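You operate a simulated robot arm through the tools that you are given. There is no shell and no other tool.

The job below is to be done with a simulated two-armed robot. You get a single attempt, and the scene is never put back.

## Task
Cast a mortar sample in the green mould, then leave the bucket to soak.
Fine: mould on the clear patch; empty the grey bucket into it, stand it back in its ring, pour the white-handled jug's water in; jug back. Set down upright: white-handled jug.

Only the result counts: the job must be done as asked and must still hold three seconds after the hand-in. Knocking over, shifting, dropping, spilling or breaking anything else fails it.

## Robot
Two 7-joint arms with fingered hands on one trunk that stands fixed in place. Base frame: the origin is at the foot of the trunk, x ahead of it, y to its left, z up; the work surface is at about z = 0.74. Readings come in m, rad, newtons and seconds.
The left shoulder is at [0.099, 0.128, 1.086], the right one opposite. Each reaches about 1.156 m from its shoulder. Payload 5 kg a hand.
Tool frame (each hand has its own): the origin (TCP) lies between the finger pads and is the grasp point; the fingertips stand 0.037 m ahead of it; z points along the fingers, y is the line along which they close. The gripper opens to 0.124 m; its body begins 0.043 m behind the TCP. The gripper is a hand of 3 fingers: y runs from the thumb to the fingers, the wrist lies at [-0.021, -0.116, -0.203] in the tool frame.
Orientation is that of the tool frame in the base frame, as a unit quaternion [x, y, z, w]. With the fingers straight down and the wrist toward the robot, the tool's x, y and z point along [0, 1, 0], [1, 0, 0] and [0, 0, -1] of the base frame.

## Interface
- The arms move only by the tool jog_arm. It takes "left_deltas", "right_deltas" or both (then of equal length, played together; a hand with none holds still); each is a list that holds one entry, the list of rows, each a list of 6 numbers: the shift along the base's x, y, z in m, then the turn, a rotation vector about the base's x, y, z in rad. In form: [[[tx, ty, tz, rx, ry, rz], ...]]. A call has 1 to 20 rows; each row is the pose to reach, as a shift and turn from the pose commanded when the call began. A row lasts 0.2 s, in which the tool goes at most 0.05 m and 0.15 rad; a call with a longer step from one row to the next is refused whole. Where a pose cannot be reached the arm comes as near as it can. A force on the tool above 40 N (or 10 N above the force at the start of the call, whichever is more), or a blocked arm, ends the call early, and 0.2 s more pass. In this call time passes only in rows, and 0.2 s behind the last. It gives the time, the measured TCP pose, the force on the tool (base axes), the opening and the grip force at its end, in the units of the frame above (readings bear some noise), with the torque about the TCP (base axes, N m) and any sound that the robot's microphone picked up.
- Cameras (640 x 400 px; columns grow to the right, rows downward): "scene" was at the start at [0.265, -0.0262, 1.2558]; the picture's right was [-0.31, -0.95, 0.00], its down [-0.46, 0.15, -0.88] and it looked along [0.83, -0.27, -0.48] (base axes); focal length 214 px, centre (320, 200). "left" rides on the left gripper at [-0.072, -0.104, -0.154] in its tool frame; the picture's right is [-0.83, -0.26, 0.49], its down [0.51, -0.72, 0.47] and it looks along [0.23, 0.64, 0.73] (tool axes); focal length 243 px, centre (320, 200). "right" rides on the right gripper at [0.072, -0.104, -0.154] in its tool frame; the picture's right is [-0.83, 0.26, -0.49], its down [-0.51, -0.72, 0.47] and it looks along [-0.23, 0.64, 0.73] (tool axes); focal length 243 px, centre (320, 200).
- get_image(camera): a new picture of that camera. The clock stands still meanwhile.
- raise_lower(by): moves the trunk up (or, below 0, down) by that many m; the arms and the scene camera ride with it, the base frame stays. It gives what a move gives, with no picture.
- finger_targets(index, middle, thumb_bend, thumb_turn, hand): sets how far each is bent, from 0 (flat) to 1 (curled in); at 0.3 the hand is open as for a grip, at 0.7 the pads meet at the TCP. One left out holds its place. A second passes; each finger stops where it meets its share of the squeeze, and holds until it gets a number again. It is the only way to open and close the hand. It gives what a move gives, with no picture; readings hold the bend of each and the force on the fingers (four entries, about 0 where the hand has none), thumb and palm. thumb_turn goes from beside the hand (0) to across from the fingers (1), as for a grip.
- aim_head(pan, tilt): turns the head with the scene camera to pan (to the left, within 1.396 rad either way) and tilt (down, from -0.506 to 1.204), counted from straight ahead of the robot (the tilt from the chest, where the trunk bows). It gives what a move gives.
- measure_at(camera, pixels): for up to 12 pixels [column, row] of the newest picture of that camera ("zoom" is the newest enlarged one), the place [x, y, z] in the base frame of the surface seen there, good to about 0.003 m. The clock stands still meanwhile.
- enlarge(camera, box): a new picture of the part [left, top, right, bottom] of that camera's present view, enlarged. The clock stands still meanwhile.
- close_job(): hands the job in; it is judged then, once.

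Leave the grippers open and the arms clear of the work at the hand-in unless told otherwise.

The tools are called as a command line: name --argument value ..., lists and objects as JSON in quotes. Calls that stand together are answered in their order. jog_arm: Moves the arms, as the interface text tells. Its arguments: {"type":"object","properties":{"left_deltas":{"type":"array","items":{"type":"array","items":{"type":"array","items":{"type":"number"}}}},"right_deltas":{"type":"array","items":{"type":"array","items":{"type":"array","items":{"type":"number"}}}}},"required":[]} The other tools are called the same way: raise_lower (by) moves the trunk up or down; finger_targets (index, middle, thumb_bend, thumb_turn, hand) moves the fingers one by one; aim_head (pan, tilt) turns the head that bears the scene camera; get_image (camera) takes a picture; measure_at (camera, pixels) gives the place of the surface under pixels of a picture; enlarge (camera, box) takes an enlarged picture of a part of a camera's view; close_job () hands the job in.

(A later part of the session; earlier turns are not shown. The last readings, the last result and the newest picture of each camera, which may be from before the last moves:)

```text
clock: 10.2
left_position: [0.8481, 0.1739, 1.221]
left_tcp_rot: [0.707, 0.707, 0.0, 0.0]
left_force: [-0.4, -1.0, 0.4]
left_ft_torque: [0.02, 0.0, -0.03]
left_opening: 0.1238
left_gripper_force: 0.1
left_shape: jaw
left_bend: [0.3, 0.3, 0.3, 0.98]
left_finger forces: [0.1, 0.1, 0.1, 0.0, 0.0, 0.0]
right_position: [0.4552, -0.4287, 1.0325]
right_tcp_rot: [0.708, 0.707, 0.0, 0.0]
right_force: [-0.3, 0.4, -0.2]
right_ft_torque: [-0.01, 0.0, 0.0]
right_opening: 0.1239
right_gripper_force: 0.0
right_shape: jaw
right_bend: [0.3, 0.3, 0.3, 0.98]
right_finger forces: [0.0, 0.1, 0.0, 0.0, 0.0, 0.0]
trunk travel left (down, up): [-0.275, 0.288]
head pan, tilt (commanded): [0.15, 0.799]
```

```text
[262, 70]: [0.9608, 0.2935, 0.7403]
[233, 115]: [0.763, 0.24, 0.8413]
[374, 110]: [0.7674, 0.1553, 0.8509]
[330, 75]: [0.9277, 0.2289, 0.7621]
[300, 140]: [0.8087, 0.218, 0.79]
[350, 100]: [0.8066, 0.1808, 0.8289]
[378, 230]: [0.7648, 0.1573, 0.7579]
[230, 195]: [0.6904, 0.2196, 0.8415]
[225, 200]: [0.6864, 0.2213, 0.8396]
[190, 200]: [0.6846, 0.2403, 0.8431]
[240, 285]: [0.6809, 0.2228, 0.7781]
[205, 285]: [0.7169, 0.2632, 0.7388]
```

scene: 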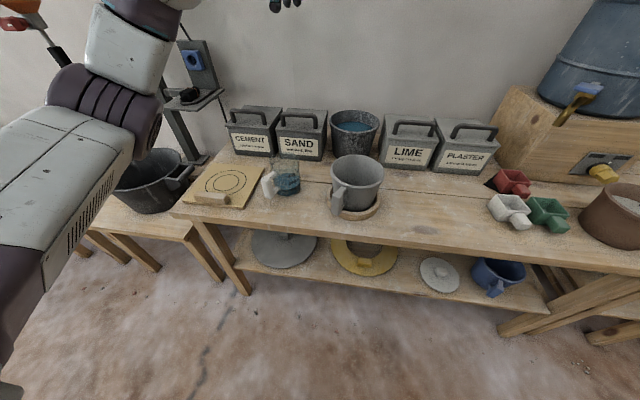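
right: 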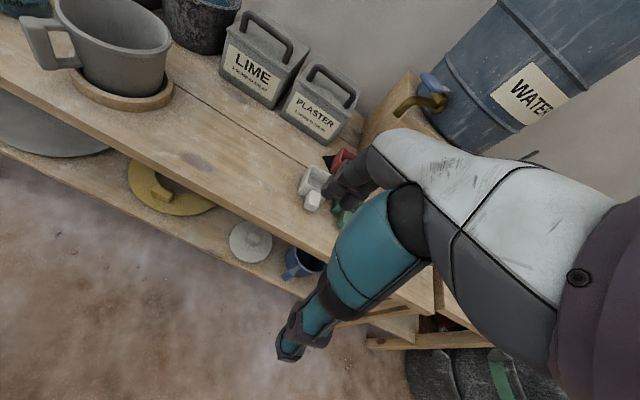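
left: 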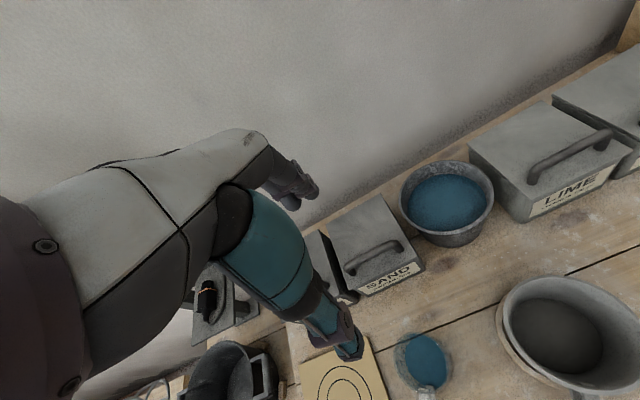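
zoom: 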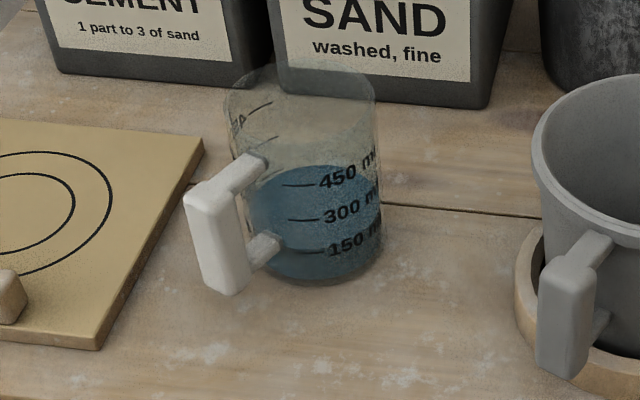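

Jug: centre ≈ (0.766, 0.198), radius ≈ 0.043, handle bar near (0.685, 0.2295) with z 0.777–0.843. I'll start with the green mould. The right hand turns +90° about vertical, so it closes along y, and moves above the handle at (0.692, -0.56). I'll also narrow the opening a little.

jog_arm --right_deltas '[[[0.02, -0.011, 0, 0, 0, 0.143], [0.04, -0.022, 0, 0, 0, 0.286], [0.06, -0.033, 0, 0, 0, 0.429], [0.08, -0.044, 0, 0, 0, 0.571], [0.1, -0.055, 0, 0, 0, 0.714], [0.12, -0.066, 0, 0, 0, 0.857], [0.14, -0.077, 0, 0, 0, 1.0], [0.16, -0.088, 0, 0, 0, 1.143], [0.18, -0.1, 0, 0, 0, 1.286], [0.2, -0.112, 0, 0, 0, 1.428], [0.22, -0.122, 0, 0, 0, 1.571], [0.235, -0.131, -0.02, 0, 0, 1.571]]]'

finger_targets --hand "right" --index 0.42 --middle 0.42 --thumb_bend 0.42 --thumb_turn 1

get_image --camera "right"

```text
clock: 12.8
left_position: [0.8487, 0.1721, 1.2211]
left_tcp_rot: [0.707, 0.707, 0.0, 0.0]
left_force: [0.0, -0.6, -1.3]
left_ft_torque: [0.02, 0.01, -0.02]
left_opening: 0.1241
left_gripper_force: 0.1
left_shape: jaw
left_bend: [0.3, 0.3, 0.3, 0.98]
left_finger forces: [0.0, 0.0, 0.1, 0.1, 0.1, 0.1]
right_position: [0.6906, -0.559, 1.011]
right_tcp_rot: [-0.001, 1.0, 0.001, -0.001]
right_force: [-0.3, 0.0, 0.5]
right_ft_torque: [-0.01, 0.03, 0.0]
right_opening: 0.124
right_gripper_force: 0.1
right_shape: jaw
right_bend: [0.3, 0.3, 0.3, 0.98]
right_finger forces: [0.1, 0.0, 0.0, 0.1, 0.0, 0.1]
trunk travel left (down, up): [-0.275, 0.288]
head pan, tilt (commanded): [0.15, 0.799]
```

```text
clock: 13.8
left_position: [0.8475, 0.1742, 1.2214]
left_tcp_rot: [0.707, 0.707, 0.0, 0.0]
left_force: [-0.2, -0.1, -0.5]
left_ft_torque: [-0.03, 0.02, 0.0]
left_opening: 0.1238
left_gripper_force: 0.0
left_shape: jaw
left_bend: [0.3, 0.3, 0.3, 0.98]
left_finger forces: [0.1, 0.0, 0.0, 0.0, 0.0, 0.1]
right_position: [0.6891, -0.5585, 1.0132]
right_tcp_rot: [0.001, 1.0, 0.001, 0.0]
right_force: [0.2, 0.3, 0.8]
right_ft_torque: [0.04, 0.0, 0.02]
right_opening: 0.0931
right_gripper_force: 0.0
right_shape: fingers
right_bend: [0.42, 0.42, 0.42, 0.99]
right_finger forces: [0.0, 0.0, 0.1, 0.1, 0.0, 0.1]
trunk travel left (down, up): [-0.275, 0.288]
head pan, tilt (commanded): [0.15, 0.799]
```

```text
taken
```

right: 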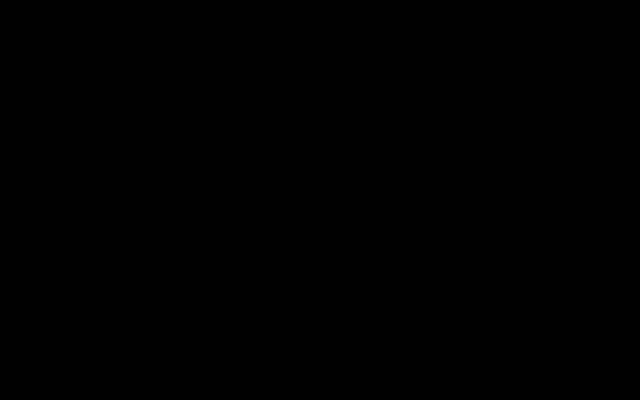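

The right camera shows black; the forearm probably blocks it in this pose. The opening is now 0.093. I'll use the scene camera to check the hand over the green mould.

aim_head --pan -0.6 --tilt 0.7

get_image --camera "scene"

enlarge --camera "scene" --box '[240, 90, 440, 230]'

```text
clock: 14.9
left_position: [0.8467, 0.1743, 1.2208]
left_tcp_rot: [0.707, 0.707, 0.0, 0.0]
left_force: [-0.1, 0.7, 0.7]
left_ft_torque: [0.02, 0.03, 0.02]
left_opening: 0.1236
left_gripper_force: 0.1
left_shape: jaw
left_bend: [0.3, 0.3, 0.3, 0.98]
left_finger forces: [0.0, 0.0, 0.1, 0.0, 0.0, 0.0]
right_position: [0.6889, -0.5579, 1.013]
right_tcp_rot: [0.001, 1.0, -0.001, 0.0]
right_force: [0.4, -0.3, 0.0]
right_ft_torque: [-0.01, -0.02, 0.0]
right_opening: 0.0928
right_gripper_force: 0.1
right_shape: fingers
right_bend: [0.42, 0.42, 0.42, 0.99]
right_finger forces: [0.0, 0.0, 0.1, 0.0, 0.1, 0.0]
trunk travel left (down, up): [-0.275, 0.288]
head pan, tilt (commanded): [-0.6, 0.7]
```

```text
taken
```

scene: 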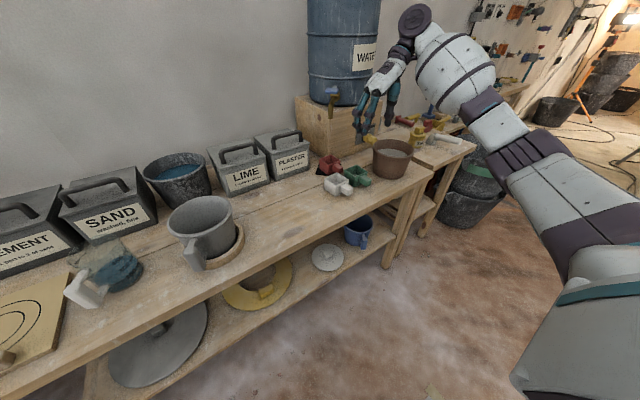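

```text
2.86 times, centred on (340, 160) of scene
```

zoom: 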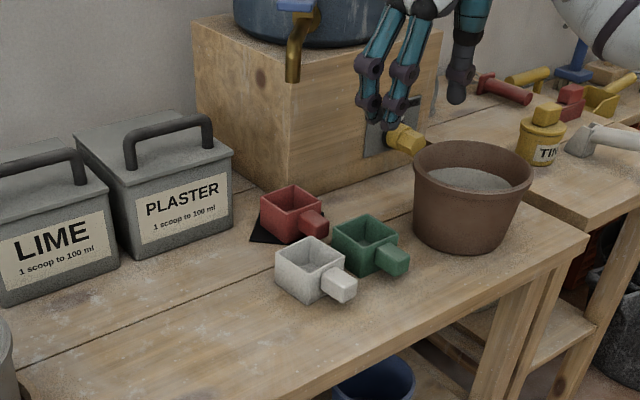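

The hand hangs above the group with two slender fingers on the left and the thumb on the right. I'll measure the fingertips in this zoom to see how far the fingers spread along x.

enlarge --camera "scene" --box '[340, 50, 420, 150]'

measure_at --camera "zoom" --pixels '[[130, 320], [200, 320], [355, 270], [95, 230], [150, 200], [130, 260], [60, 320]]'

```text
4.00 times, centred on (380, 100) of scene
```

zoom: 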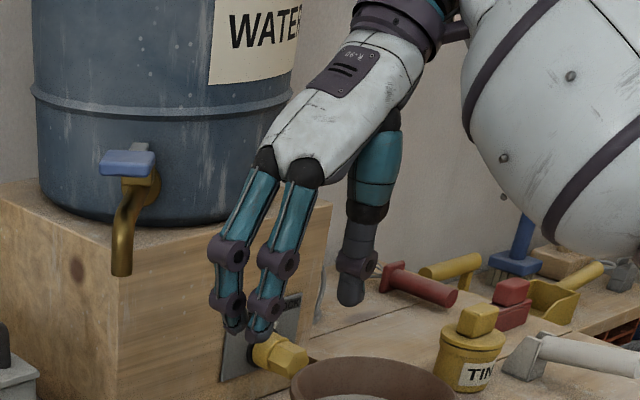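

```text
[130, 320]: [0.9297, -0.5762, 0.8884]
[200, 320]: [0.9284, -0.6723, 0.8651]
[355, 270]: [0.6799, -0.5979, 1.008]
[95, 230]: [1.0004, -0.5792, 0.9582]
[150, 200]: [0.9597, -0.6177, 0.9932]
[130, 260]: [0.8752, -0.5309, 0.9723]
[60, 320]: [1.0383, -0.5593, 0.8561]
```

The fingertips sit at about (235,325) and (258,333) and the thumb tip at (350,298). I'll measure those.

measure_at --camera "zoom" --pixels '[[235, 325], [258, 333], [350, 298], [228, 255], [277, 265], [268, 300], [222, 295], [290, 290], [355, 260], [262, 162], [303, 172], [340, 150]]'

```text
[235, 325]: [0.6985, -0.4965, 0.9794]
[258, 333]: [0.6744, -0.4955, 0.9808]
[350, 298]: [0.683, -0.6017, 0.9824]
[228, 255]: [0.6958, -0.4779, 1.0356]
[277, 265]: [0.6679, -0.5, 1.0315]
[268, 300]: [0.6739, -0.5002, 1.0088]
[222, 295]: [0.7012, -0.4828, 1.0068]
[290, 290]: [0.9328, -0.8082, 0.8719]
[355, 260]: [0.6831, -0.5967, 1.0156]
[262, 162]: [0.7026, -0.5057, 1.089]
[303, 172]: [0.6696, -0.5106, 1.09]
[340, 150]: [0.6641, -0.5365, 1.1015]
```

The fingers sit at x ≈ 0.680 and 0.703, with the thumb at 0.69. I'll narrow to bend 0.5, then go down to TCP z ≈ 0.79 around the green handle at x = 0.696, y = -0.56.

finger_targets --hand "right" --index 0.5 --middle 0.5 --thumb_bend 0.5

jog_arm --right_deltas '[[[0.002, 0, -0.04, 0, 0, 0], [0.004, -0.001, -0.08, 0, 0, 0], [0.006, -0.002, -0.12, 0, 0, 0], [0.007, -0.002, -0.15, 0, 0, 0], [0.007, -0.002, -0.17, 0, 0, 0]]]'

enlarge --camera "scene" --box '[290, 110, 410, 210]'

```text
clock: 15.9
left_position: [0.8468, 0.1741, 1.2195]
left_tcp_rot: [0.707, 0.707, 0.001, 0.0]
left_force: [0.6, 1.2, -0.2]
left_ft_torque: [-0.01, 0.02, 0.0]
left_opening: 0.1236
left_gripper_force: 0.1
left_shape: jaw
left_bend: [0.3, 0.3, 0.3, 0.98]
left_finger forces: [0.1, 0.0, 0.0, 0.0, 0.1, 0.0]
right_position: [0.6899, -0.5577, 1.0131]
right_tcp_rot: [0.001, 1.0, -0.001, 0.0]
right_force: [0.4, 0.2, 0.3]
right_ft_torque: [-0.02, 0.03, 0.01]
right_opening: 0.0684
right_gripper_force: 0.0
right_shape: fingers
right_bend: [0.5, 0.5, 0.5, 1.0]
right_finger forces: [0.0, 0.0, 0.1, 0.0, 0.1, 0.0]
trunk travel left (down, up): [-0.275, 0.288]
head pan, tilt (commanded): [-0.6, 0.7]
```

```text
clock: 17.1
left_position: [0.848, 0.1728, 1.2217]
left_tcp_rot: [0.707, 0.707, 0.0, 0.0]
left_force: [0.5, -0.9, 0.5]
left_ft_torque: [0.01, 0.0, 0.0]
left_opening: 0.1239
left_gripper_force: 0.1
left_shape: jaw
left_bend: [0.3, 0.3, 0.3, 0.98]
left_finger forces: [0.1, 0.1, 0.1, 0.1, 0.0, 0.1]
right_position: [0.6977, -0.559, 0.8429]
right_tcp_rot: [0.001, 1.0, -0.001, 0.0]
right_force: [0.3, -0.3, 0.1]
right_ft_torque: [-0.04, -0.01, 0.03]
right_opening: 0.0681
right_gripper_force: 0.1
right_shape: fingers
right_bend: [0.5, 0.5, 0.5, 1.0]
right_finger forces: [0.1, 0.0, 0.0, 0.0, 0.0, 0.0]
trunk travel left (down, up): [-0.275, 0.288]
head pan, tilt (commanded): [-0.6, 0.7]
```

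```text
4.00 times, centred on (350, 160) of scene
```

zoom: 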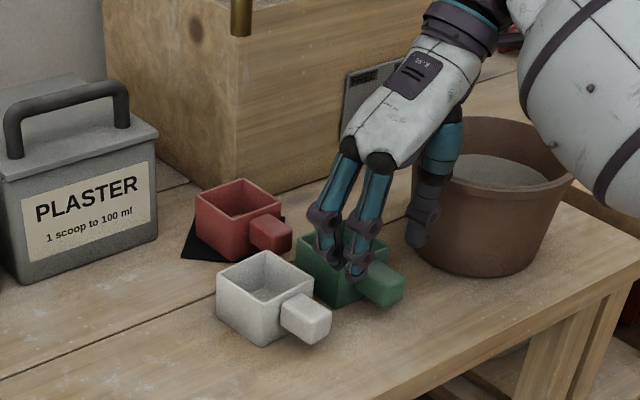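

The fingertips are at about z 0.81, just above the handle. I'll measure the tips against the handle to check the clearance before the final descent.

measure_at --camera "zoom" --pixels '[[328, 258], [355, 272], [415, 238], [385, 285], [400, 290], [370, 290], [345, 298], [322, 215], [360, 222], [425, 205]]'

```text
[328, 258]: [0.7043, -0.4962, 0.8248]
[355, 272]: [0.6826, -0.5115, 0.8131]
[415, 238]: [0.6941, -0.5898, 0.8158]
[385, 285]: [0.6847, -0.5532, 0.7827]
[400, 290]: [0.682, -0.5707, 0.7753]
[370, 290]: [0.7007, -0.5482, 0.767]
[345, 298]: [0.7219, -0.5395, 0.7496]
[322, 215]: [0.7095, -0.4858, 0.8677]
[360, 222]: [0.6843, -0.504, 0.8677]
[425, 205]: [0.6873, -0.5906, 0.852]
```

The far finger's edge comes close to the mould body's face at x = 0.723. I'll shift back 4 mm and go down to z ≈ 0.785.

jog_arm --right_deltas '[[[-0.004, 0, 0, 0, 0, 0], [-0.004, -0.001, -0.025, 0, 0, 0], [-0.004, -0.001, -0.045, 0, 0, 0], [-0.004, -0.001, -0.058, 0, 0, 0]]]'

enlarge --camera "scene" --box '[320, 130, 400, 200]'

```text
clock: 18.1
left_position: [0.8476, 0.1725, 1.2214]
left_tcp_rot: [0.707, 0.707, 0.0, 0.001]
left_force: [-0.2, 0.4, 0.4]
left_ft_torque: [-0.02, -0.03, 0.0]
left_opening: 0.124
left_gripper_force: 0.1
left_shape: jaw
left_bend: [0.3, 0.3, 0.3, 0.98]
left_finger forces: [0.0, 0.0, 0.1, 0.0, 0.0, 0.1]
right_position: [0.6936, -0.5596, 0.7868]
right_tcp_rot: [0.001, 1.0, 0.0, 0.0]
right_force: [-0.5, 0.0, -0.4]
right_ft_torque: [-0.02, 0.01, 0.01]
right_opening: 0.0682
right_gripper_force: 0.1
right_shape: fingers
right_bend: [0.5, 0.5, 0.5, 1.0]
right_finger forces: [0.0, 0.0, 0.0, 0.0, 0.0, 0.0]
trunk travel left (down, up): [-0.275, 0.288]
head pan, tilt (commanded): [-0.6, 0.7]
```

```text
5.71 times, centred on (360, 165) of scene
```

zoom: 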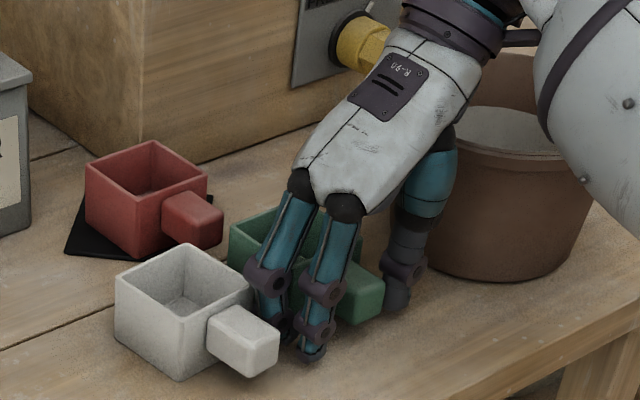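

No contact so far, and the fingers straddle the green handle. I'll close on it.

finger_targets --hand "right" --index 0.72 --middle 0.72 --thumb_bend 0.72

enlarge --camera "scene" --box '[320, 130, 400, 200]'

```text
clock: 19.1
left_position: [0.8476, 0.1741, 1.2212]
left_tcp_rot: [0.707, 0.707, 0.0, -0.001]
left_force: [0.0, 0.4, -0.5]
left_ft_torque: [0.01, 0.0, 0.04]
left_opening: 0.1237
left_gripper_force: 0.0
left_shape: jaw
left_bend: [0.3, 0.3, 0.3, 0.98]
left_finger forces: [0.1, 0.1, 0.1, 0.0, 0.0, 0.1]
right_position: [0.6935, -0.5609, 0.7889]
right_tcp_rot: [0.001, 1.0, -0.001, 0.0]
right_force: [-0.6, 0.1, 1.2]
right_ft_torque: [-0.07, -0.02, -0.01]
right_opening: 0.0287
right_gripper_force: 17.8
right_shape: fingers
right_bend: [0.71, 0.65, 0.63, 1.0]
right_finger forces: [10.3, 8.4, 0.0, 0.1, 17.7, 0.1]
trunk travel left (down, up): [-0.275, 0.288]
head pan, tilt (commanded): [-0.6, 0.7]
```

```text
5.71 times, centred on (360, 165) of scene
```

zoom: 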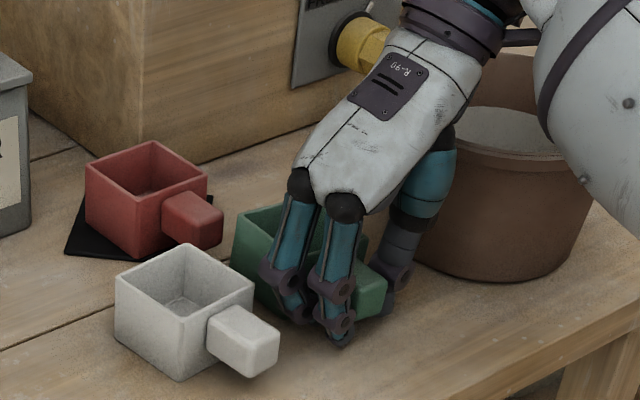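

The handle is gripped with 17.8 N on the thumb and 10 and 8 N on the fingers. I'll lift straight up slowly by 0.08 m and check that the mould hangs level.

jog_arm --right_deltas '[[[0, 0, 0.01, 0, 0, 0], [0, 0, 0.02, 0, 0, 0], [0, 0, 0.035, 0, 0, 0], [0, 0, 0.055, 0, 0, 0], [0, 0, 0.08, 0, 0, 0]]]'

enlarge --camera "scene" --box '[300, 100, 420, 200]'

```text
clock: 20.3
left_position: [0.8468, 0.1745, 1.2219]
left_tcp_rot: [0.707, 0.707, 0.0, -0.001]
left_force: [1.0, 0.1, -0.5]
left_ft_torque: [0.0, 0.0, -0.03]
left_opening: 0.1237
left_gripper_force: 0.0
left_shape: jaw
left_bend: [0.3, 0.3, 0.3, 0.98]
left_finger forces: [0.1, 0.0, 0.0, 0.1, 0.0, 0.1]
right_position: [0.6904, -0.5614, 0.8658]
right_tcp_rot: [0.0, 1.0, 0.0, 0.0]
right_force: [0.1, 0.3, -1.5]
right_ft_torque: [0.0, 0.04, 0.0]
right_opening: 0.029
right_gripper_force: 18.3
right_shape: fingers
right_bend: [0.71, 0.65, 0.62, 1.0]
right_finger forces: [10.2, 8.3, 0.0, 0.1, 18.1, 0.0]
trunk travel left (down, up): [-0.275, 0.288]
head pan, tilt (commanded): [-0.6, 0.7]
```

```text
4.00 times, centred on (360, 150) of scene
```

zoom: 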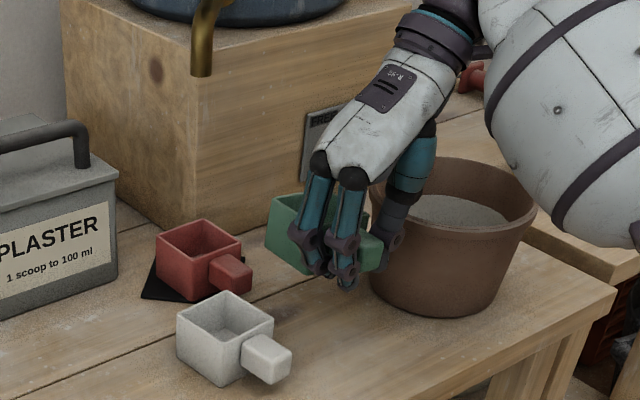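

The mould is held level. Before I carry it over, I'll aim the head at the patch area again for another look at its extent.

aim_head --pan -0.35 --tilt 0.95

get_image --camera "scene"

enlarge --camera "scene" --box '[230, 60, 410, 180]'

```text
clock: 21.0
left_position: [0.8472, 0.1736, 1.221]
left_tcp_rot: [0.707, 0.707, 0.0, 0.0]
left_force: [-0.6, 0.1, -0.1]
left_ft_torque: [0.01, 0.03, -0.02]
left_opening: 0.1237
left_gripper_force: 0.1
left_shape: jaw
left_bend: [0.3, 0.3, 0.3, 0.98]
left_finger forces: [0.0, 0.0, 0.0, 0.1, 0.0, 0.0]
right_position: [0.6914, -0.5612, 0.8651]
right_tcp_rot: [0.001, 1.0, 0.0, 0.001]
right_force: [0.1, 1.1, -0.9]
right_ft_torque: [0.0, 0.06, 0.02]
right_opening: 0.0284
right_gripper_force: 18.6
right_shape: fingers
right_bend: [0.71, 0.65, 0.62, 1.0]
right_finger forces: [10.3, 8.3, 0.0, 0.1, 18.0, 0.0]
trunk travel left (down, up): [-0.275, 0.288]
head pan, tilt (commanded): [-0.351, 0.949]
```

```text
taken
```

scene: 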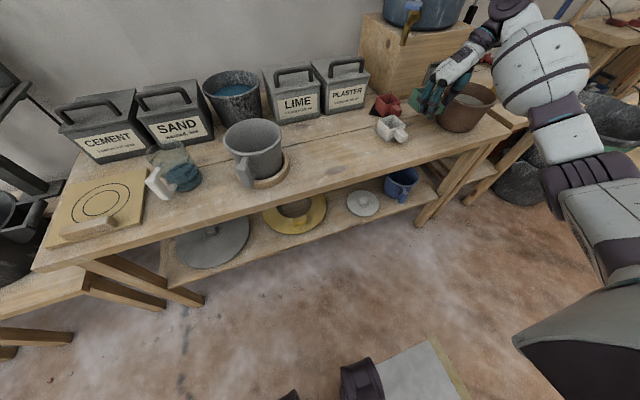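

```text
3.33 times, centred on (320, 120) of scene
```

zoom: 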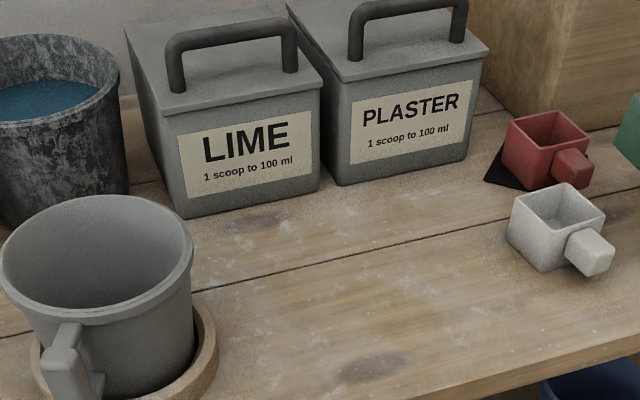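

In this zoom the cleaner brown wood is centred near (395,285) and fades to greyer dust near the ring and the white mould. I'll measure points there.

measure_at --camera "zoom" --pixels '[[395, 285], [320, 300], [470, 270], [400, 250], [400, 320], [440, 285], [360, 360], [430, 390], [220, 340], [510, 240]]'

```text
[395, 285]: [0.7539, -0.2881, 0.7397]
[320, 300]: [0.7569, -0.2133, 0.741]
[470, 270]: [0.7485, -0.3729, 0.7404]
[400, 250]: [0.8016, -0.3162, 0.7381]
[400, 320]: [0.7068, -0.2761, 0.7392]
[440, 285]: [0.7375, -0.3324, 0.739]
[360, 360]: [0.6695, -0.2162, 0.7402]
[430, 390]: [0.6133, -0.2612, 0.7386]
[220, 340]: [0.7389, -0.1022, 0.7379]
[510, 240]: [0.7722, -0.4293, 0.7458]
```

The patch centre is about (0.745, -0.28), and the middle of the open stretch is about y = -0.265. I'll set the mould's centre at about (0.742, -0.272). First I carry it up and across at z ≈ 0.90.

jog_arm --right_deltas '[[[0, 0, 0.03, 0, 0, 0], [-0.001, 0.03, 0.035, 0, 0, 0], [-0.002, 0.07, 0.035, 0, 0, 0], [-0.003, 0.11, 0.035, 0, 0, 0], [-0.005, 0.15, 0.035, 0, 0, 0], [-0.007, 0.19, 0.035, 0, 0, 0], [-0.009, 0.23, 0.035, 0, 0, 0], [-0.01, 0.265, 0.035, 0, 0, 0], [-0.01, 0.289, 0.035, 0, 0, 0]]]'

enlarge --camera "scene" --box '[230, 60, 410, 180]'

```text
clock: 23.0
left_position: [0.8476, 0.1735, 1.222]
left_tcp_rot: [0.707, 0.707, -0.001, 0.0]
left_force: [0.0, 0.3, 0.3]
left_ft_torque: [-0.01, 0.0, -0.01]
left_opening: 0.1238
left_gripper_force: 0.0
left_shape: jaw
left_bend: [0.3, 0.3, 0.3, 0.98]
left_finger forces: [0.0, 0.0, 0.0, 0.0, 0.1, 0.1]
right_position: [0.68, -0.2708, 0.8989]
right_tcp_rot: [0.002, 1.0, 0.0, 0.0]
right_force: [-0.1, 0.1, 0.0]
right_ft_torque: [-0.02, 0.05, 0.0]
right_opening: 0.0285
right_gripper_force: 17.7
right_shape: fingers
right_bend: [0.71, 0.66, 0.62, 1.0]
right_finger forces: [10.1, 8.3, 0.1, 0.0, 17.9, 0.0]
trunk travel left (down, up): [-0.275, 0.288]
head pan, tilt (commanded): [-0.351, 0.949]
```

```text
3.33 times, centred on (320, 120) of scene
```

zoom: 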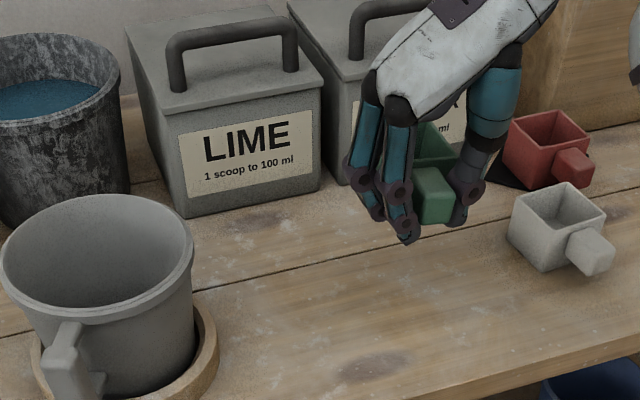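

The mould hangs above the patch. I'll lower it gently by 0.113 m, with small steps at the end.

jog_arm --right_deltas '[[[0, 0, -0.03, 0, 0, 0], [0, 0, -0.06, 0, 0, 0], [0, 0, -0.085, 0, 0, 0], [0, 0, -0.1, 0, 0, 0], [0, 0, -0.107, 0, 0, 0], [0, 0, -0.112, 0, 0, 0], [0, 0, -0.114, 0, 0, 0]]]'

enlarge --camera "scene" --box '[270, 100, 390, 180]'

```text
clock: 24.6
left_position: [0.8468, 0.1744, 1.2219]
left_tcp_rot: [0.707, 0.707, 0.0, 0.0]
left_force: [-0.2, 0.3, 0.3]
left_ft_torque: [-0.02, -0.03, -0.02]
left_opening: 0.1242
left_gripper_force: 0.0
left_shape: jaw
left_bend: [0.3, 0.3, 0.3, 0.98]
left_finger forces: [0.1, 0.1, 0.1, 0.0, 0.0, 0.1]
right_position: [0.6831, -0.2723, 0.7871]
right_tcp_rot: [0.001, 1.0, 0.001, 0.001]
right_force: [-0.6, 0.3, 4.5]
right_ft_torque: [-0.17, -0.08, -0.06]
right_opening: 0.0286
right_gripper_force: 18.3
right_shape: fingers
right_bend: [0.71, 0.66, 0.63, 1.0]
right_finger forces: [10.6, 8.6, 0.1, 0.0, 17.6, 0.0]
trunk travel left (down, up): [-0.275, 0.288]
head pan, tilt (commanded): [-0.351, 0.949]
```

```text
5.00 times, centred on (330, 140) of scene
```

zoom: 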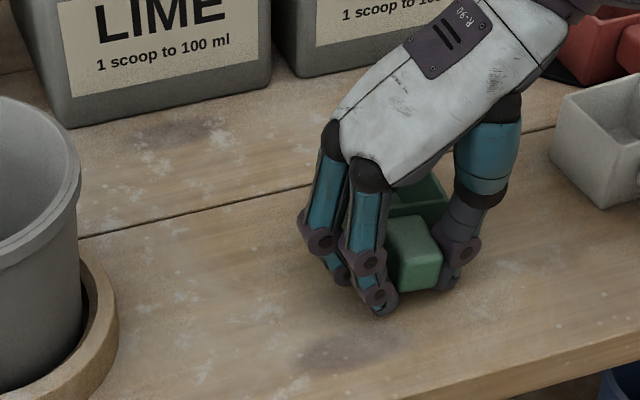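

There's 4.5 N of support, so the mould stands on the bench. I'll open the fingers to 0.5 and check it.

finger_targets --hand "right" --index 0.5 --middle 0.5 --thumb_bend 0.5

jog_arm --right_deltas '[[[0, 0, 0.02, 0, 0, 0], [0, 0, 0.05, 0, 0, 0], [0, 0, 0.09, 0, 0, 0], [0, 0, 0.13, 0, 0, 0], [0, -0.03, 0.16, 0, 0, 0], [0, -0.07, 0.18, 0, 0, 0], [-0.01, -0.11, 0.2, 0, 0, 0], [-0.03, -0.15, 0.21, 0, 0, 0], [-0.06, -0.18, 0.22, 0, 0, 0], [-0.09, -0.21, 0.22, 0, 0, 0]]]'

enlarge --camera "scene" --box '[270, 100, 390, 180]'

```text
clock: 25.6
left_position: [0.8473, 0.1733, 1.2203]
left_tcp_rot: [0.707, 0.707, 0.0, -0.001]
left_force: [-0.2, -0.4, -0.1]
left_ft_torque: [0.01, 0.01, 0.02]
left_opening: 0.1235
left_gripper_force: 0.0
left_shape: jaw
left_bend: [0.3, 0.3, 0.3, 0.98]
left_finger forces: [0.0, 0.0, 0.1, 0.0, 0.1, 0.1]
right_position: [0.6821, -0.2712, 0.7867]
right_tcp_rot: [0.001, 1.0, 0.0, 0.0]
right_force: [0.2, 0.0, -0.3]
right_ft_torque: [0.0, 0.03, 0.02]
right_opening: 0.0669
right_gripper_force: 0.0
right_shape: fingers
right_bend: [0.5, 0.5, 0.5, 1.0]
right_finger forces: [0.0, 0.0, 0.0, 0.0, 0.0, 0.0]
trunk travel left (down, up): [-0.275, 0.288]
head pan, tilt (commanded): [-0.351, 0.949]
```

```text
clock: 27.8
left_position: [0.8454, 0.172, 1.223]
left_tcp_rot: [0.707, 0.708, 0.0, 0.001]
left_force: [0.6, -0.5, 0.2]
left_ft_torque: [0.03, -0.02, 0.01]
left_opening: 0.1239
left_gripper_force: 0.1
left_shape: jaw
left_bend: [0.3, 0.3, 0.3, 0.98]
left_finger forces: [0.0, 0.0, 0.0, 0.1, 0.0, 0.0]
right_position: [0.5922, -0.4788, 1.0095]
right_tcp_rot: [0.0, 1.0, 0.001, 0.0]
right_force: [-0.3, -0.5, 0.7]
right_ft_torque: [0.02, -0.04, 0.02]
right_opening: 0.0669
right_gripper_force: 0.0
right_shape: fingers
right_bend: [0.5, 0.5, 0.5, 1.0]
right_finger forces: [0.0, 0.1, 0.1, 0.1, 0.0, 0.0]
trunk travel left (down, up): [-0.275, 0.288]
head pan, tilt (commanded): [-0.351, 0.949]
```

```text
5.00 times, centred on (330, 140) of scene
```

zoom: 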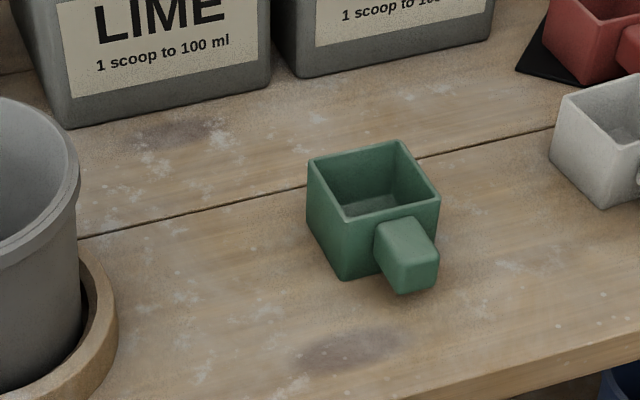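

The green mould stands upright on the patch. I'll turn the right hand back to its first orientation and park it where its camera overlooks the patch. I'll also measure the mould's final place.

measure_at --camera "zoom" --pixels '[[310, 162], [400, 142], [438, 195], [343, 224], [345, 278], [405, 240], [395, 200], [370, 185], [420, 170], [330, 195]]'

jog_arm --right_deltas '[[[-0.012, 0.004, 0.002, 0, 0, -0.143], [-0.025, 0.008, 0.004, 0, 0, -0.286], [-0.037, 0.012, 0.006, 0, 0, -0.429], [-0.05, 0.016, 0.008, 0, 0, -0.571], [-0.062, 0.02, 0.01, 0, 0, -0.714], [-0.075, 0.025, 0.012, 0, 0, -0.857], [-0.087, 0.03, 0.014, 0, 0, -1.0], [-0.1, 0.035, 0.016, 0, 0, -1.143], [-0.112, 0.04, 0.018, 0, 0, -1.286], [-0.125, 0.045, 0.019, 0, 0, -1.428], [-0.137, 0.049, 0.02, 0, 0, -1.571]]]'

get_image --camera "right"

```text
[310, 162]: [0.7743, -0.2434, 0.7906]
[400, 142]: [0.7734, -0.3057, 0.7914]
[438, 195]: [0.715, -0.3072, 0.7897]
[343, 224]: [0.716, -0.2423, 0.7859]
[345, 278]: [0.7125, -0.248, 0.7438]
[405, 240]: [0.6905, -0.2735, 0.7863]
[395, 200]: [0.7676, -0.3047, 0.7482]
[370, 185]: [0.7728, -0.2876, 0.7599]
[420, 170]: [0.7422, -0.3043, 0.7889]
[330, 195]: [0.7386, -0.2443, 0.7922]
```

```text
clock: 30.2
left_position: [0.8474, 0.1732, 1.2214]
left_tcp_rot: [0.707, 0.707, 0.001, 0.0]
left_force: [-0.1, -0.5, -0.5]
left_ft_torque: [0.02, -0.03, 0.01]
left_opening: 0.1238
left_gripper_force: 0.2
left_shape: jaw
left_bend: [0.3, 0.3, 0.3, 0.98]
left_finger forces: [0.0, 0.1, 0.0, 0.0, 0.1, 0.0]
right_position: [0.4562, -0.4335, 1.0273]
right_tcp_rot: [0.708, 0.706, 0.001, 0.001]
right_force: [0.2, -0.3, 0.2]
right_ft_torque: [-0.01, -0.04, 0.01]
right_opening: 0.0672
right_gripper_force: 0.0
right_shape: fingers
right_bend: [0.5, 0.5, 0.5, 1.0]
right_finger forces: [0.0, 0.0, 0.0, 0.1, 0.0, 0.1]
trunk travel left (down, up): [-0.275, 0.288]
head pan, tilt (commanded): [-0.351, 0.949]
```

```text
taken
```

right: 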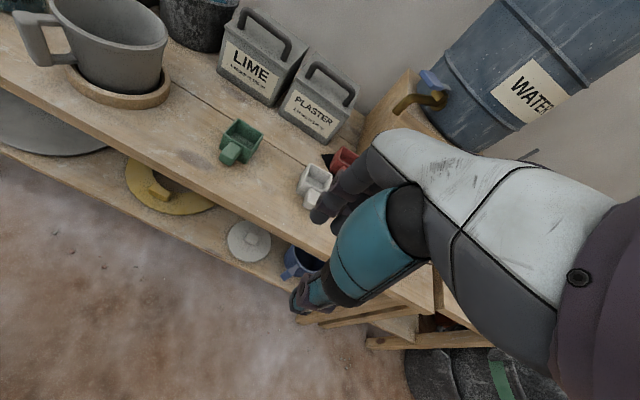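

The mould's centre is (0.7445, -0.2745) and its rim z is 0.79. The right camera sees it well. Next I'll bring the left arm in to grip the bucket's handle with fingers level. I begin by pitching its fingers from down to forward as it comes back.

jog_arm --left_deltas '[[[-0.022, -0.007, -0.011, 0, -0.143, 0], [-0.045, -0.014, -0.022, 0, -0.286, 0], [-0.067, -0.02, -0.033, 0, -0.429, 0], [-0.09, -0.027, -0.044, 0, -0.571, 0], [-0.112, -0.034, -0.055, 0, -0.714, 0], [-0.135, -0.04, -0.066, 0, -0.857, 0], [-0.157, -0.047, -0.077, 0, -1.0, 0], [-0.18, -0.054, -0.088, 0, -1.143, 0], [-0.202, -0.06, -0.099, 0, -1.286, 0], [-0.225, -0.067, -0.11, 0, -1.428, 0], [-0.248, -0.074, -0.12, 0, -1.571, 0]]]'

aim_head --pan 0.05 --tilt 0.75

get_image --camera "scene"

```text
clock: 32.6
left_position: [0.6229, 0.094, 1.0902]
left_tcp_rot: [0.499, 0.498, 0.501, 0.501]
left_force: [-0.5, 0.5, 0.2]
left_ft_torque: [0.01, 0.05, -0.05]
left_opening: 0.1238
left_gripper_force: 0.1
left_shape: jaw
left_bend: [0.3, 0.3, 0.3, 0.98]
left_finger forces: [0.0, 0.0, 0.0, 0.1, 0.1, 0.0]
left hand out of reach, approached as far as the arm can: row 8, 9, 10, 11
right_position: [0.4564, -0.4343, 1.028]
right_tcp_rot: [0.708, 0.706, 0.001, 0.0]
right_force: [-0.6, 0.2, 0.0]
right_ft_torque: [0.0, -0.01, -0.02]
right_opening: 0.0674
right_gripper_force: 0.1
right_shape: fingers
right_bend: [0.5, 0.5, 0.5, 1.0]
right_finger forces: [0.0, 0.0, 0.0, 0.1, 0.1, 0.0]
trunk travel left (down, up): [-0.275, 0.288]
head pan, tilt (commanded): [-0.351, 0.949]
```

```text
clock: 33.5
left_position: [0.6256, 0.0946, 1.0896]
left_tcp_rot: [0.5, 0.5, 0.5, 0.5]
left_force: [0.3, -1.0, 0.2]
left_ft_torque: [-0.01, -0.01, -0.01]
left_opening: 0.1238
left_gripper_force: 0.0
left_shape: jaw
left_bend: [0.3, 0.3, 0.3, 0.98]
left_finger forces: [0.1, 0.0, 0.0, 0.1, 0.0, 0.1]
right_position: [0.4569, -0.4332, 1.0282]
right_tcp_rot: [0.708, 0.706, 0.0, 0.0]
right_force: [0.4, 0.2, -0.2]
right_ft_torque: [0.01, -0.01, -0.01]
right_opening: 0.0672
right_gripper_force: 0.1
right_shape: fingers
right_bend: [0.5, 0.5, 0.5, 1.0]
right_finger forces: [0.1, 0.1, 0.1, 0.0, 0.0, 0.0]
trunk travel left (down, up): [-0.275, 0.288]
head pan, tilt (commanded): [0.051, 0.75]
```

```text
taken
```

scene: 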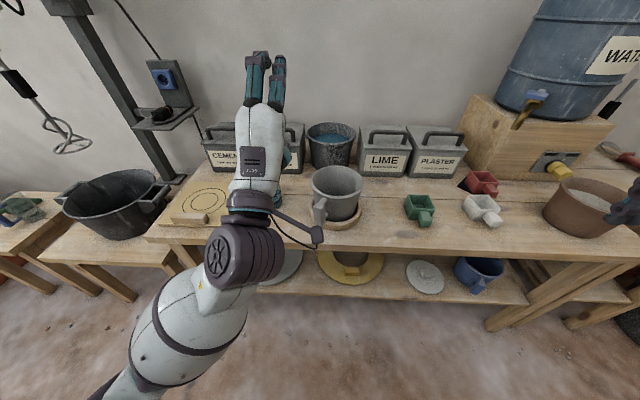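

The arm got the orientation right but stopped at x = 0.626; it can't fold any closer. I'll roll the hand -90° about x and move forward over the handle, to see whether that pose is reachable.

jog_arm --left_deltas '[[[0.008, -0.006, -0.01, -0.143, 0, 0], [0.016, -0.012, -0.02, -0.286, 0, 0], [0.024, -0.018, -0.03, -0.429, 0, 0], [0.032, -0.024, -0.04, -0.571, 0, 0], [0.04, -0.03, -0.05, -0.714, 0, 0], [0.045, -0.036, -0.06, -0.857, 0, 0], [0.05, -0.042, -0.07, -1.0, 0, 0], [0.055, -0.048, -0.08, -1.143, 0, 0], [0.06, -0.054, -0.09, -1.286, 0, 0], [0.06, -0.06, -0.1, -1.428, 0, 0], [0.06, -0.066, -0.1, -1.571, 0, 0]]]'

get_image --camera "scene"

```text
clock: 35.9
left_position: [0.6831, 0.0275, 0.9927]
left_tcp_rot: [-0.001, 0.707, -0.001, 0.707]
left_force: [0.3, -0.4, -1.2]
left_ft_torque: [-0.02, 0.01, 0.01]
left_opening: 0.1243
left_gripper_force: 0.0
left_shape: jaw
left_bend: [0.3, 0.3, 0.3, 0.98]
left_finger forces: [0.1, 0.0, 0.0, 0.1, 0.0, 0.0]
right_position: [0.4566, -0.4338, 1.0263]
right_tcp_rot: [0.708, 0.706, 0.0, 0.0]
right_force: [0.8, -0.9, 0.8]
right_ft_torque: [0.02, -0.03, -0.02]
right_opening: 0.0673
right_gripper_force: 0.0
right_shape: fingers
right_bend: [0.5, 0.5, 0.5, 1.0]
right_finger forces: [0.0, 0.0, 0.0, 0.0, 0.0, 0.0]
trunk travel left (down, up): [-0.275, 0.288]
head pan, tilt (commanded): [0.051, 0.75]
```

```text
taken
```

scene: 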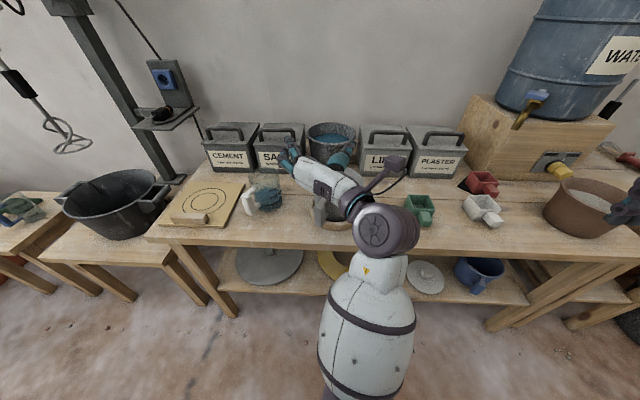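

That pose works at (0.683, 0.0275, 0.993). Next I'll yaw -0.449 rad to face along the handle's radial direction, and move to (0.640, 0.028) at z ≈ 0.95 to test reach.

jog_arm --left_deltas '[[[-0.01, 0, -0.01, 0, 0, -0.112], [-0.02, 0, -0.02, 0, 0, -0.224], [-0.032, 0, -0.03, 0, 0, -0.336], [-0.044, 0, -0.04, 0, 0, -0.449]]]'

get_image --camera "left"

get_image --camera "scene"

get_image --camera "right"

```text
clock: 36.9
left_position: [0.6435, 0.0252, 0.9748]
left_tcp_rot: [0.153, 0.677, -0.164, 0.701]
left_force: [-0.9, 0.3, 0.1]
left_ft_torque: [-0.01, -0.01, 0.01]
left_opening: 0.1238
left_gripper_force: 0.0
left_shape: jaw
left_bend: [0.3, 0.3, 0.3, 0.98]
left_finger forces: [0.0, 0.0, 0.0, 0.0, 0.0, 0.0]
right_position: [0.4555, -0.4351, 1.0306]
right_tcp_rot: [0.708, 0.706, 0.001, 0.001]
right_force: [0.2, 0.8, -1.1]
right_ft_torque: [0.03, 0.02, 0.05]
right_opening: 0.0671
right_gripper_force: 0.0
right_shape: fingers
right_bend: [0.5, 0.5, 0.5, 1.0]
right_finger forces: [0.1, 0.0, 0.0, 0.0, 0.0, 0.1]
trunk travel left (down, up): [-0.275, 0.288]
head pan, tilt (commanded): [0.051, 0.75]
```

```text
taken
```

left: 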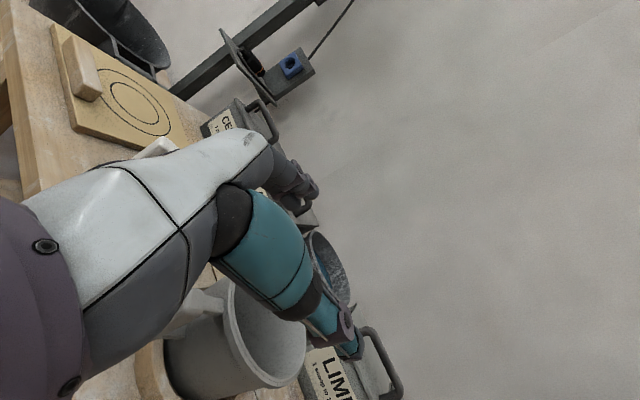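

```text
taken
```

scene: 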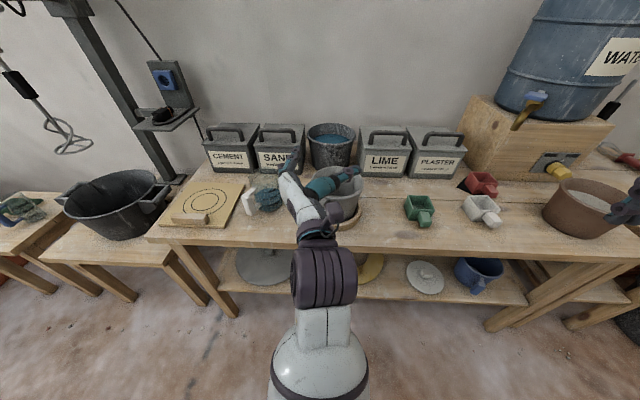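

```text
taken
```

right: 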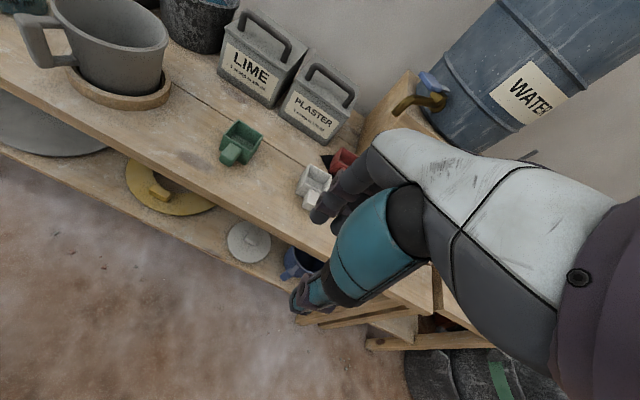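

The measured z is 0.975 against 0.953 commanded, and the turn is slightly off. I'll hold still for a row to see whether it settles.

jog_arm --left_deltas '[[[0, 0, 0, 0, 0, 0], [0, 0, 0, 0, 0, 0]]]'

```text
clock: 37.5
left_position: [0.6448, 0.0247, 0.9733]
left_tcp_rot: [0.153, 0.678, -0.16, 0.7]
left_force: [0.0, 0.0, -0.5]
left_ft_torque: [0.0, -0.02, -0.01]
left_opening: 0.1239
left_gripper_force: 0.1
left_shape: jaw
left_bend: [0.3, 0.3, 0.3, 0.98]
left_finger forces: [0.0, 0.0, 0.0, 0.0, 0.1, 0.0]
right_position: [0.4568, -0.4342, 1.0286]
right_tcp_rot: [0.708, 0.706, 0.0, 0.0]
right_force: [0.0, -0.2, 0.6]
right_ft_torque: [0.02, 0.01, 0.0]
right_opening: 0.0672
right_gripper_force: 0.1
right_shape: fingers
right_bend: [0.5, 0.5, 0.5, 1.0]
right_finger forces: [0.1, 0.0, 0.1, 0.0, 0.0, 0.0]
trunk travel left (down, up): [-0.275, 0.288]
head pan, tilt (commanded): [0.051, 0.75]
```

The arm is at its folding limit. Raising the trunk will give it more room and a better view from above, so I'll raise it by 0.2 m.

raise_lower --by 0.2

get_image --camera "scene"

```text
clock: 39.7
left_position: [0.6391, 0.0254, 1.1512]
left_tcp_rot: [0.157, 0.69, -0.157, 0.689]
left_force: [-0.3, -0.4, -0.2]
left_ft_torque: [0.02, -0.02, -0.02]
left_opening: 0.1238
left_gripper_force: 0.0
left_shape: jaw
left_bend: [0.3, 0.3, 0.3, 0.98]
left_finger forces: [0.1, 0.1, 0.0, 0.0, 0.0, 0.1]
right_position: [0.4554, -0.4333, 1.2264]
right_tcp_rot: [0.708, 0.707, 0.0, 0.0]
right_force: [-0.3, 0.6, -1.1]
right_ft_torque: [0.01, 0.02, -0.02]
right_opening: 0.067
right_gripper_force: 0.1
right_shape: fingers
right_bend: [0.5, 0.5, 0.5, 1.0]
right_finger forces: [0.1, 0.1, 0.0, 0.1, 0.1, 0.0]
trunk travel left (down, up): [-0.475, 0.088]
head pan, tilt (commanded): [0.051, 0.75]
```

```text
taken
```

scene: 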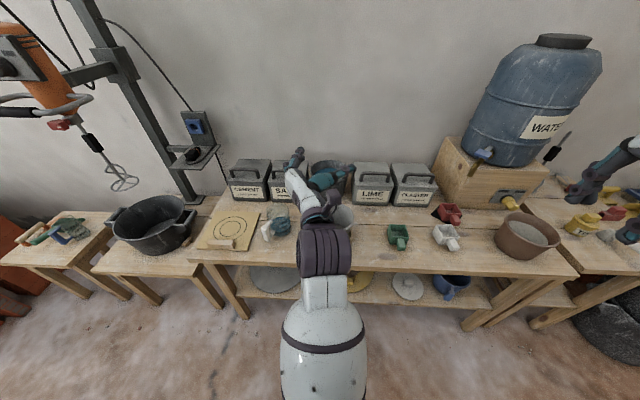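

With the trunk raised, the orientation is exact, with the TCP at (0.639, 0.025, 1.151). I'll go straight down to z ≈ 0.95, above the handle, and check.

jog_arm --left_deltas '[[[0, 0, -0.04, 0, 0, 0], [0, 0, -0.08, 0, 0, 0], [0, 0, -0.12, 0, 0, 0], [0, 0, -0.16, 0, 0, 0], [0, 0, -0.2, 0, 0, 0]]]'

get_image --camera "scene"

get_image --camera "right"

```text
clock: 41.1
left_position: [0.649, 0.0245, 0.9772]
left_tcp_rot: [0.156, 0.675, -0.159, 0.703]
left_force: [-0.8, -0.1, -0.7]
left_ft_torque: [0.01, 0.0, -0.01]
left_opening: 0.1239
left_gripper_force: 0.0
left_shape: jaw
left_bend: [0.3, 0.3, 0.3, 0.97]
left_finger forces: [0.0, 0.0, 0.1, 0.0, 0.0, 0.0]
right_position: [0.4551, -0.4333, 1.226]
right_tcp_rot: [0.707, 0.708, 0.0, 0.0]
right_force: [0.5, 1.0, 0.4]
right_ft_torque: [0.01, -0.01, -0.01]
right_opening: 0.0672
right_gripper_force: 0.0
right_shape: fingers
right_bend: [0.5, 0.5, 0.5, 1.0]
right_finger forces: [0.0, 0.0, 0.1, 0.1, 0.0, 0.1]
trunk travel left (down, up): [-0.475, 0.088]
head pan, tilt (commanded): [0.051, 0.75]
stopped in row 5 (left hand): the arm was blocked; the commanded pose is now the measured one
```

```text
taken
```

scene: 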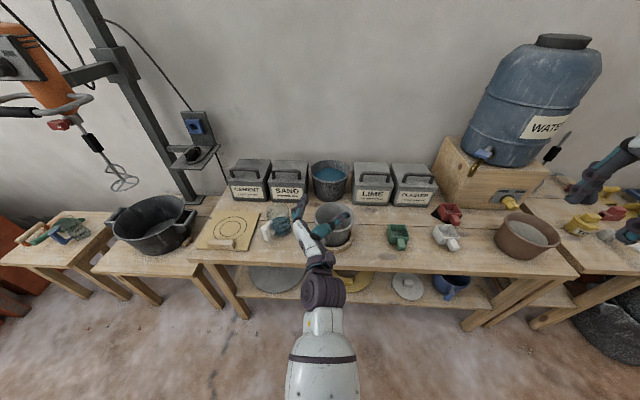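

```text
taken
```

right: 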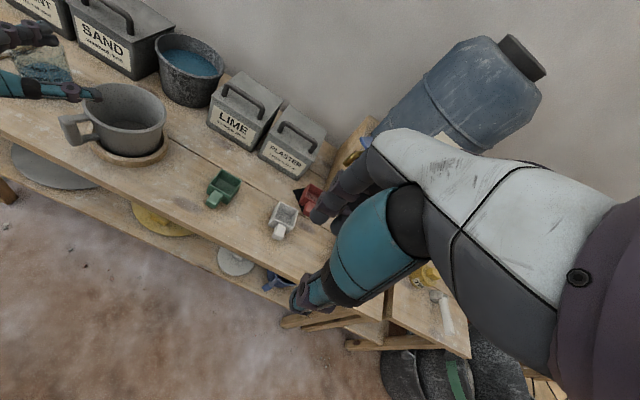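

The arm was blocked at z = 0.977; with the wrist on its right side, the forearm runs into the robot's own body. I'll use the mirror grip with the wrist on the left. The hand moves up and out first, then rolls 180° about its finger line, in two calls.

jog_arm --left_deltas '[[[0, 0, 0.04, 0, 0, 0], [0.01, 0.015, 0.08, 0.126, -0.0609, 0], [0.02, 0.03, 0.11, 0.252, -0.1218, 0], [0.03, 0.045, 0.14, 0.378, -0.1827, 0], [0.04, 0.06, 0.16, 0.504, -0.2436, 0], [0.05, 0.075, 0.17, 0.63, -0.3045, 0], [0.06, 0.09, 0.18, 0.756, -0.3654, 0], [0.07, 0.105, 0.18, 0.882, -0.4263, 0], [0.08, 0.12, 0.18, 1.008, -0.4872, 0], [0.09, 0.13, 0.18, 1.134, -0.5481, 0], [0.09, 0.14, 0.18, 1.26, -0.609, 0], [0.09, 0.14, 0.18, 1.386, -0.6699, 0], [0.09, 0.14, 0.18, 1.413, -0.683, 0]]]'

```text
clock: 43.9
left_position: [0.7384, 0.1654, 1.158]
left_tcp_rot: [0.607, 0.361, 0.366, 0.606]
left_force: [-0.3, 0.3, 0.2]
left_ft_torque: [-0.05, -0.01, -0.04]
left_opening: 0.124
left_gripper_force: 0.0
left_shape: jaw
left_bend: [0.3, 0.3, 0.3, 0.98]
left_finger forces: [0.0, 0.1, 0.1, 0.1, 0.0, 0.1]
right_position: [0.4558, -0.4336, 1.2258]
right_tcp_rot: [0.707, 0.707, 0.0, 0.001]
right_force: [0.1, -0.2, -1.1]
right_ft_torque: [-0.01, 0.03, 0.04]
right_opening: 0.0673
right_gripper_force: 0.0
right_shape: fingers
right_bend: [0.5, 0.5, 0.5, 1.0]
right_finger forces: [0.1, 0.0, 0.0, 0.0, 0.0, 0.1]
trunk travel left (down, up): [-0.475, 0.088]
head pan, tilt (commanded): [0.051, 0.75]
```

The orientation is right: wrist below, fingers level at yaw -28°. I'll roll another +90° about the finger line so the wrist comes to the left.

jog_arm --left_deltas '[[[0, 0, 0, 0.126, -0.0673, 0], [0, 0, 0, 0.252, -0.1346, 0], [0, 0, 0, 0.378, -0.2018, 0], [0, 0, 0, 0.504, -0.2691, 0], [0, 0, 0, 0.63, -0.3364, 0], [0, 0, 0, 0.756, -0.4037, 0], [0, 0, 0, 0.882, -0.471, 0], [0, 0, 0, 1.008, -0.5382, 0], [0, 0, 0, 1.134, -0.6055, 0], [0, 0, 0, 1.26, -0.6728, 0], [0, 0, 0, 1.386, -0.7401, 0]]]'

get_image --camera "scene"

```text
clock: 46.3
left_position: [0.7386, 0.1649, 1.157]
left_tcp_rot: [0.684, -0.175, 0.687, 0.171]
left_force: [0.7, -0.5, -0.2]
left_ft_torque: [0.02, 0.0, 0.02]
left_opening: 0.1239
left_gripper_force: 0.1
left_shape: jaw
left_bend: [0.3, 0.3, 0.3, 0.98]
left_finger forces: [0.0, 0.1, 0.0, 0.0, 0.1, 0.0]
right_position: [0.4557, -0.4333, 1.2272]
right_tcp_rot: [0.707, 0.707, -0.001, 0.001]
right_force: [-0.2, 0.5, 0.2]
right_ft_torque: [0.0, 0.03, -0.04]
right_opening: 0.0675
right_gripper_force: 0.1
right_shape: fingers
right_bend: [0.5, 0.5, 0.5, 1.0]
right_finger forces: [0.1, 0.0, 0.0, 0.0, 0.0, 0.0]
trunk travel left (down, up): [-0.475, 0.088]
head pan, tilt (commanded): [0.051, 0.75]
```

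```text
taken
```

scene: 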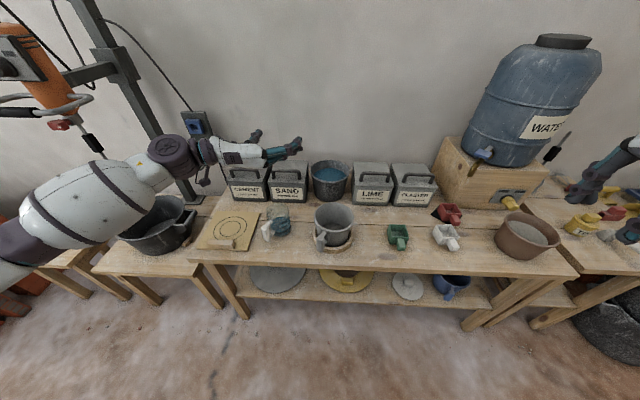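

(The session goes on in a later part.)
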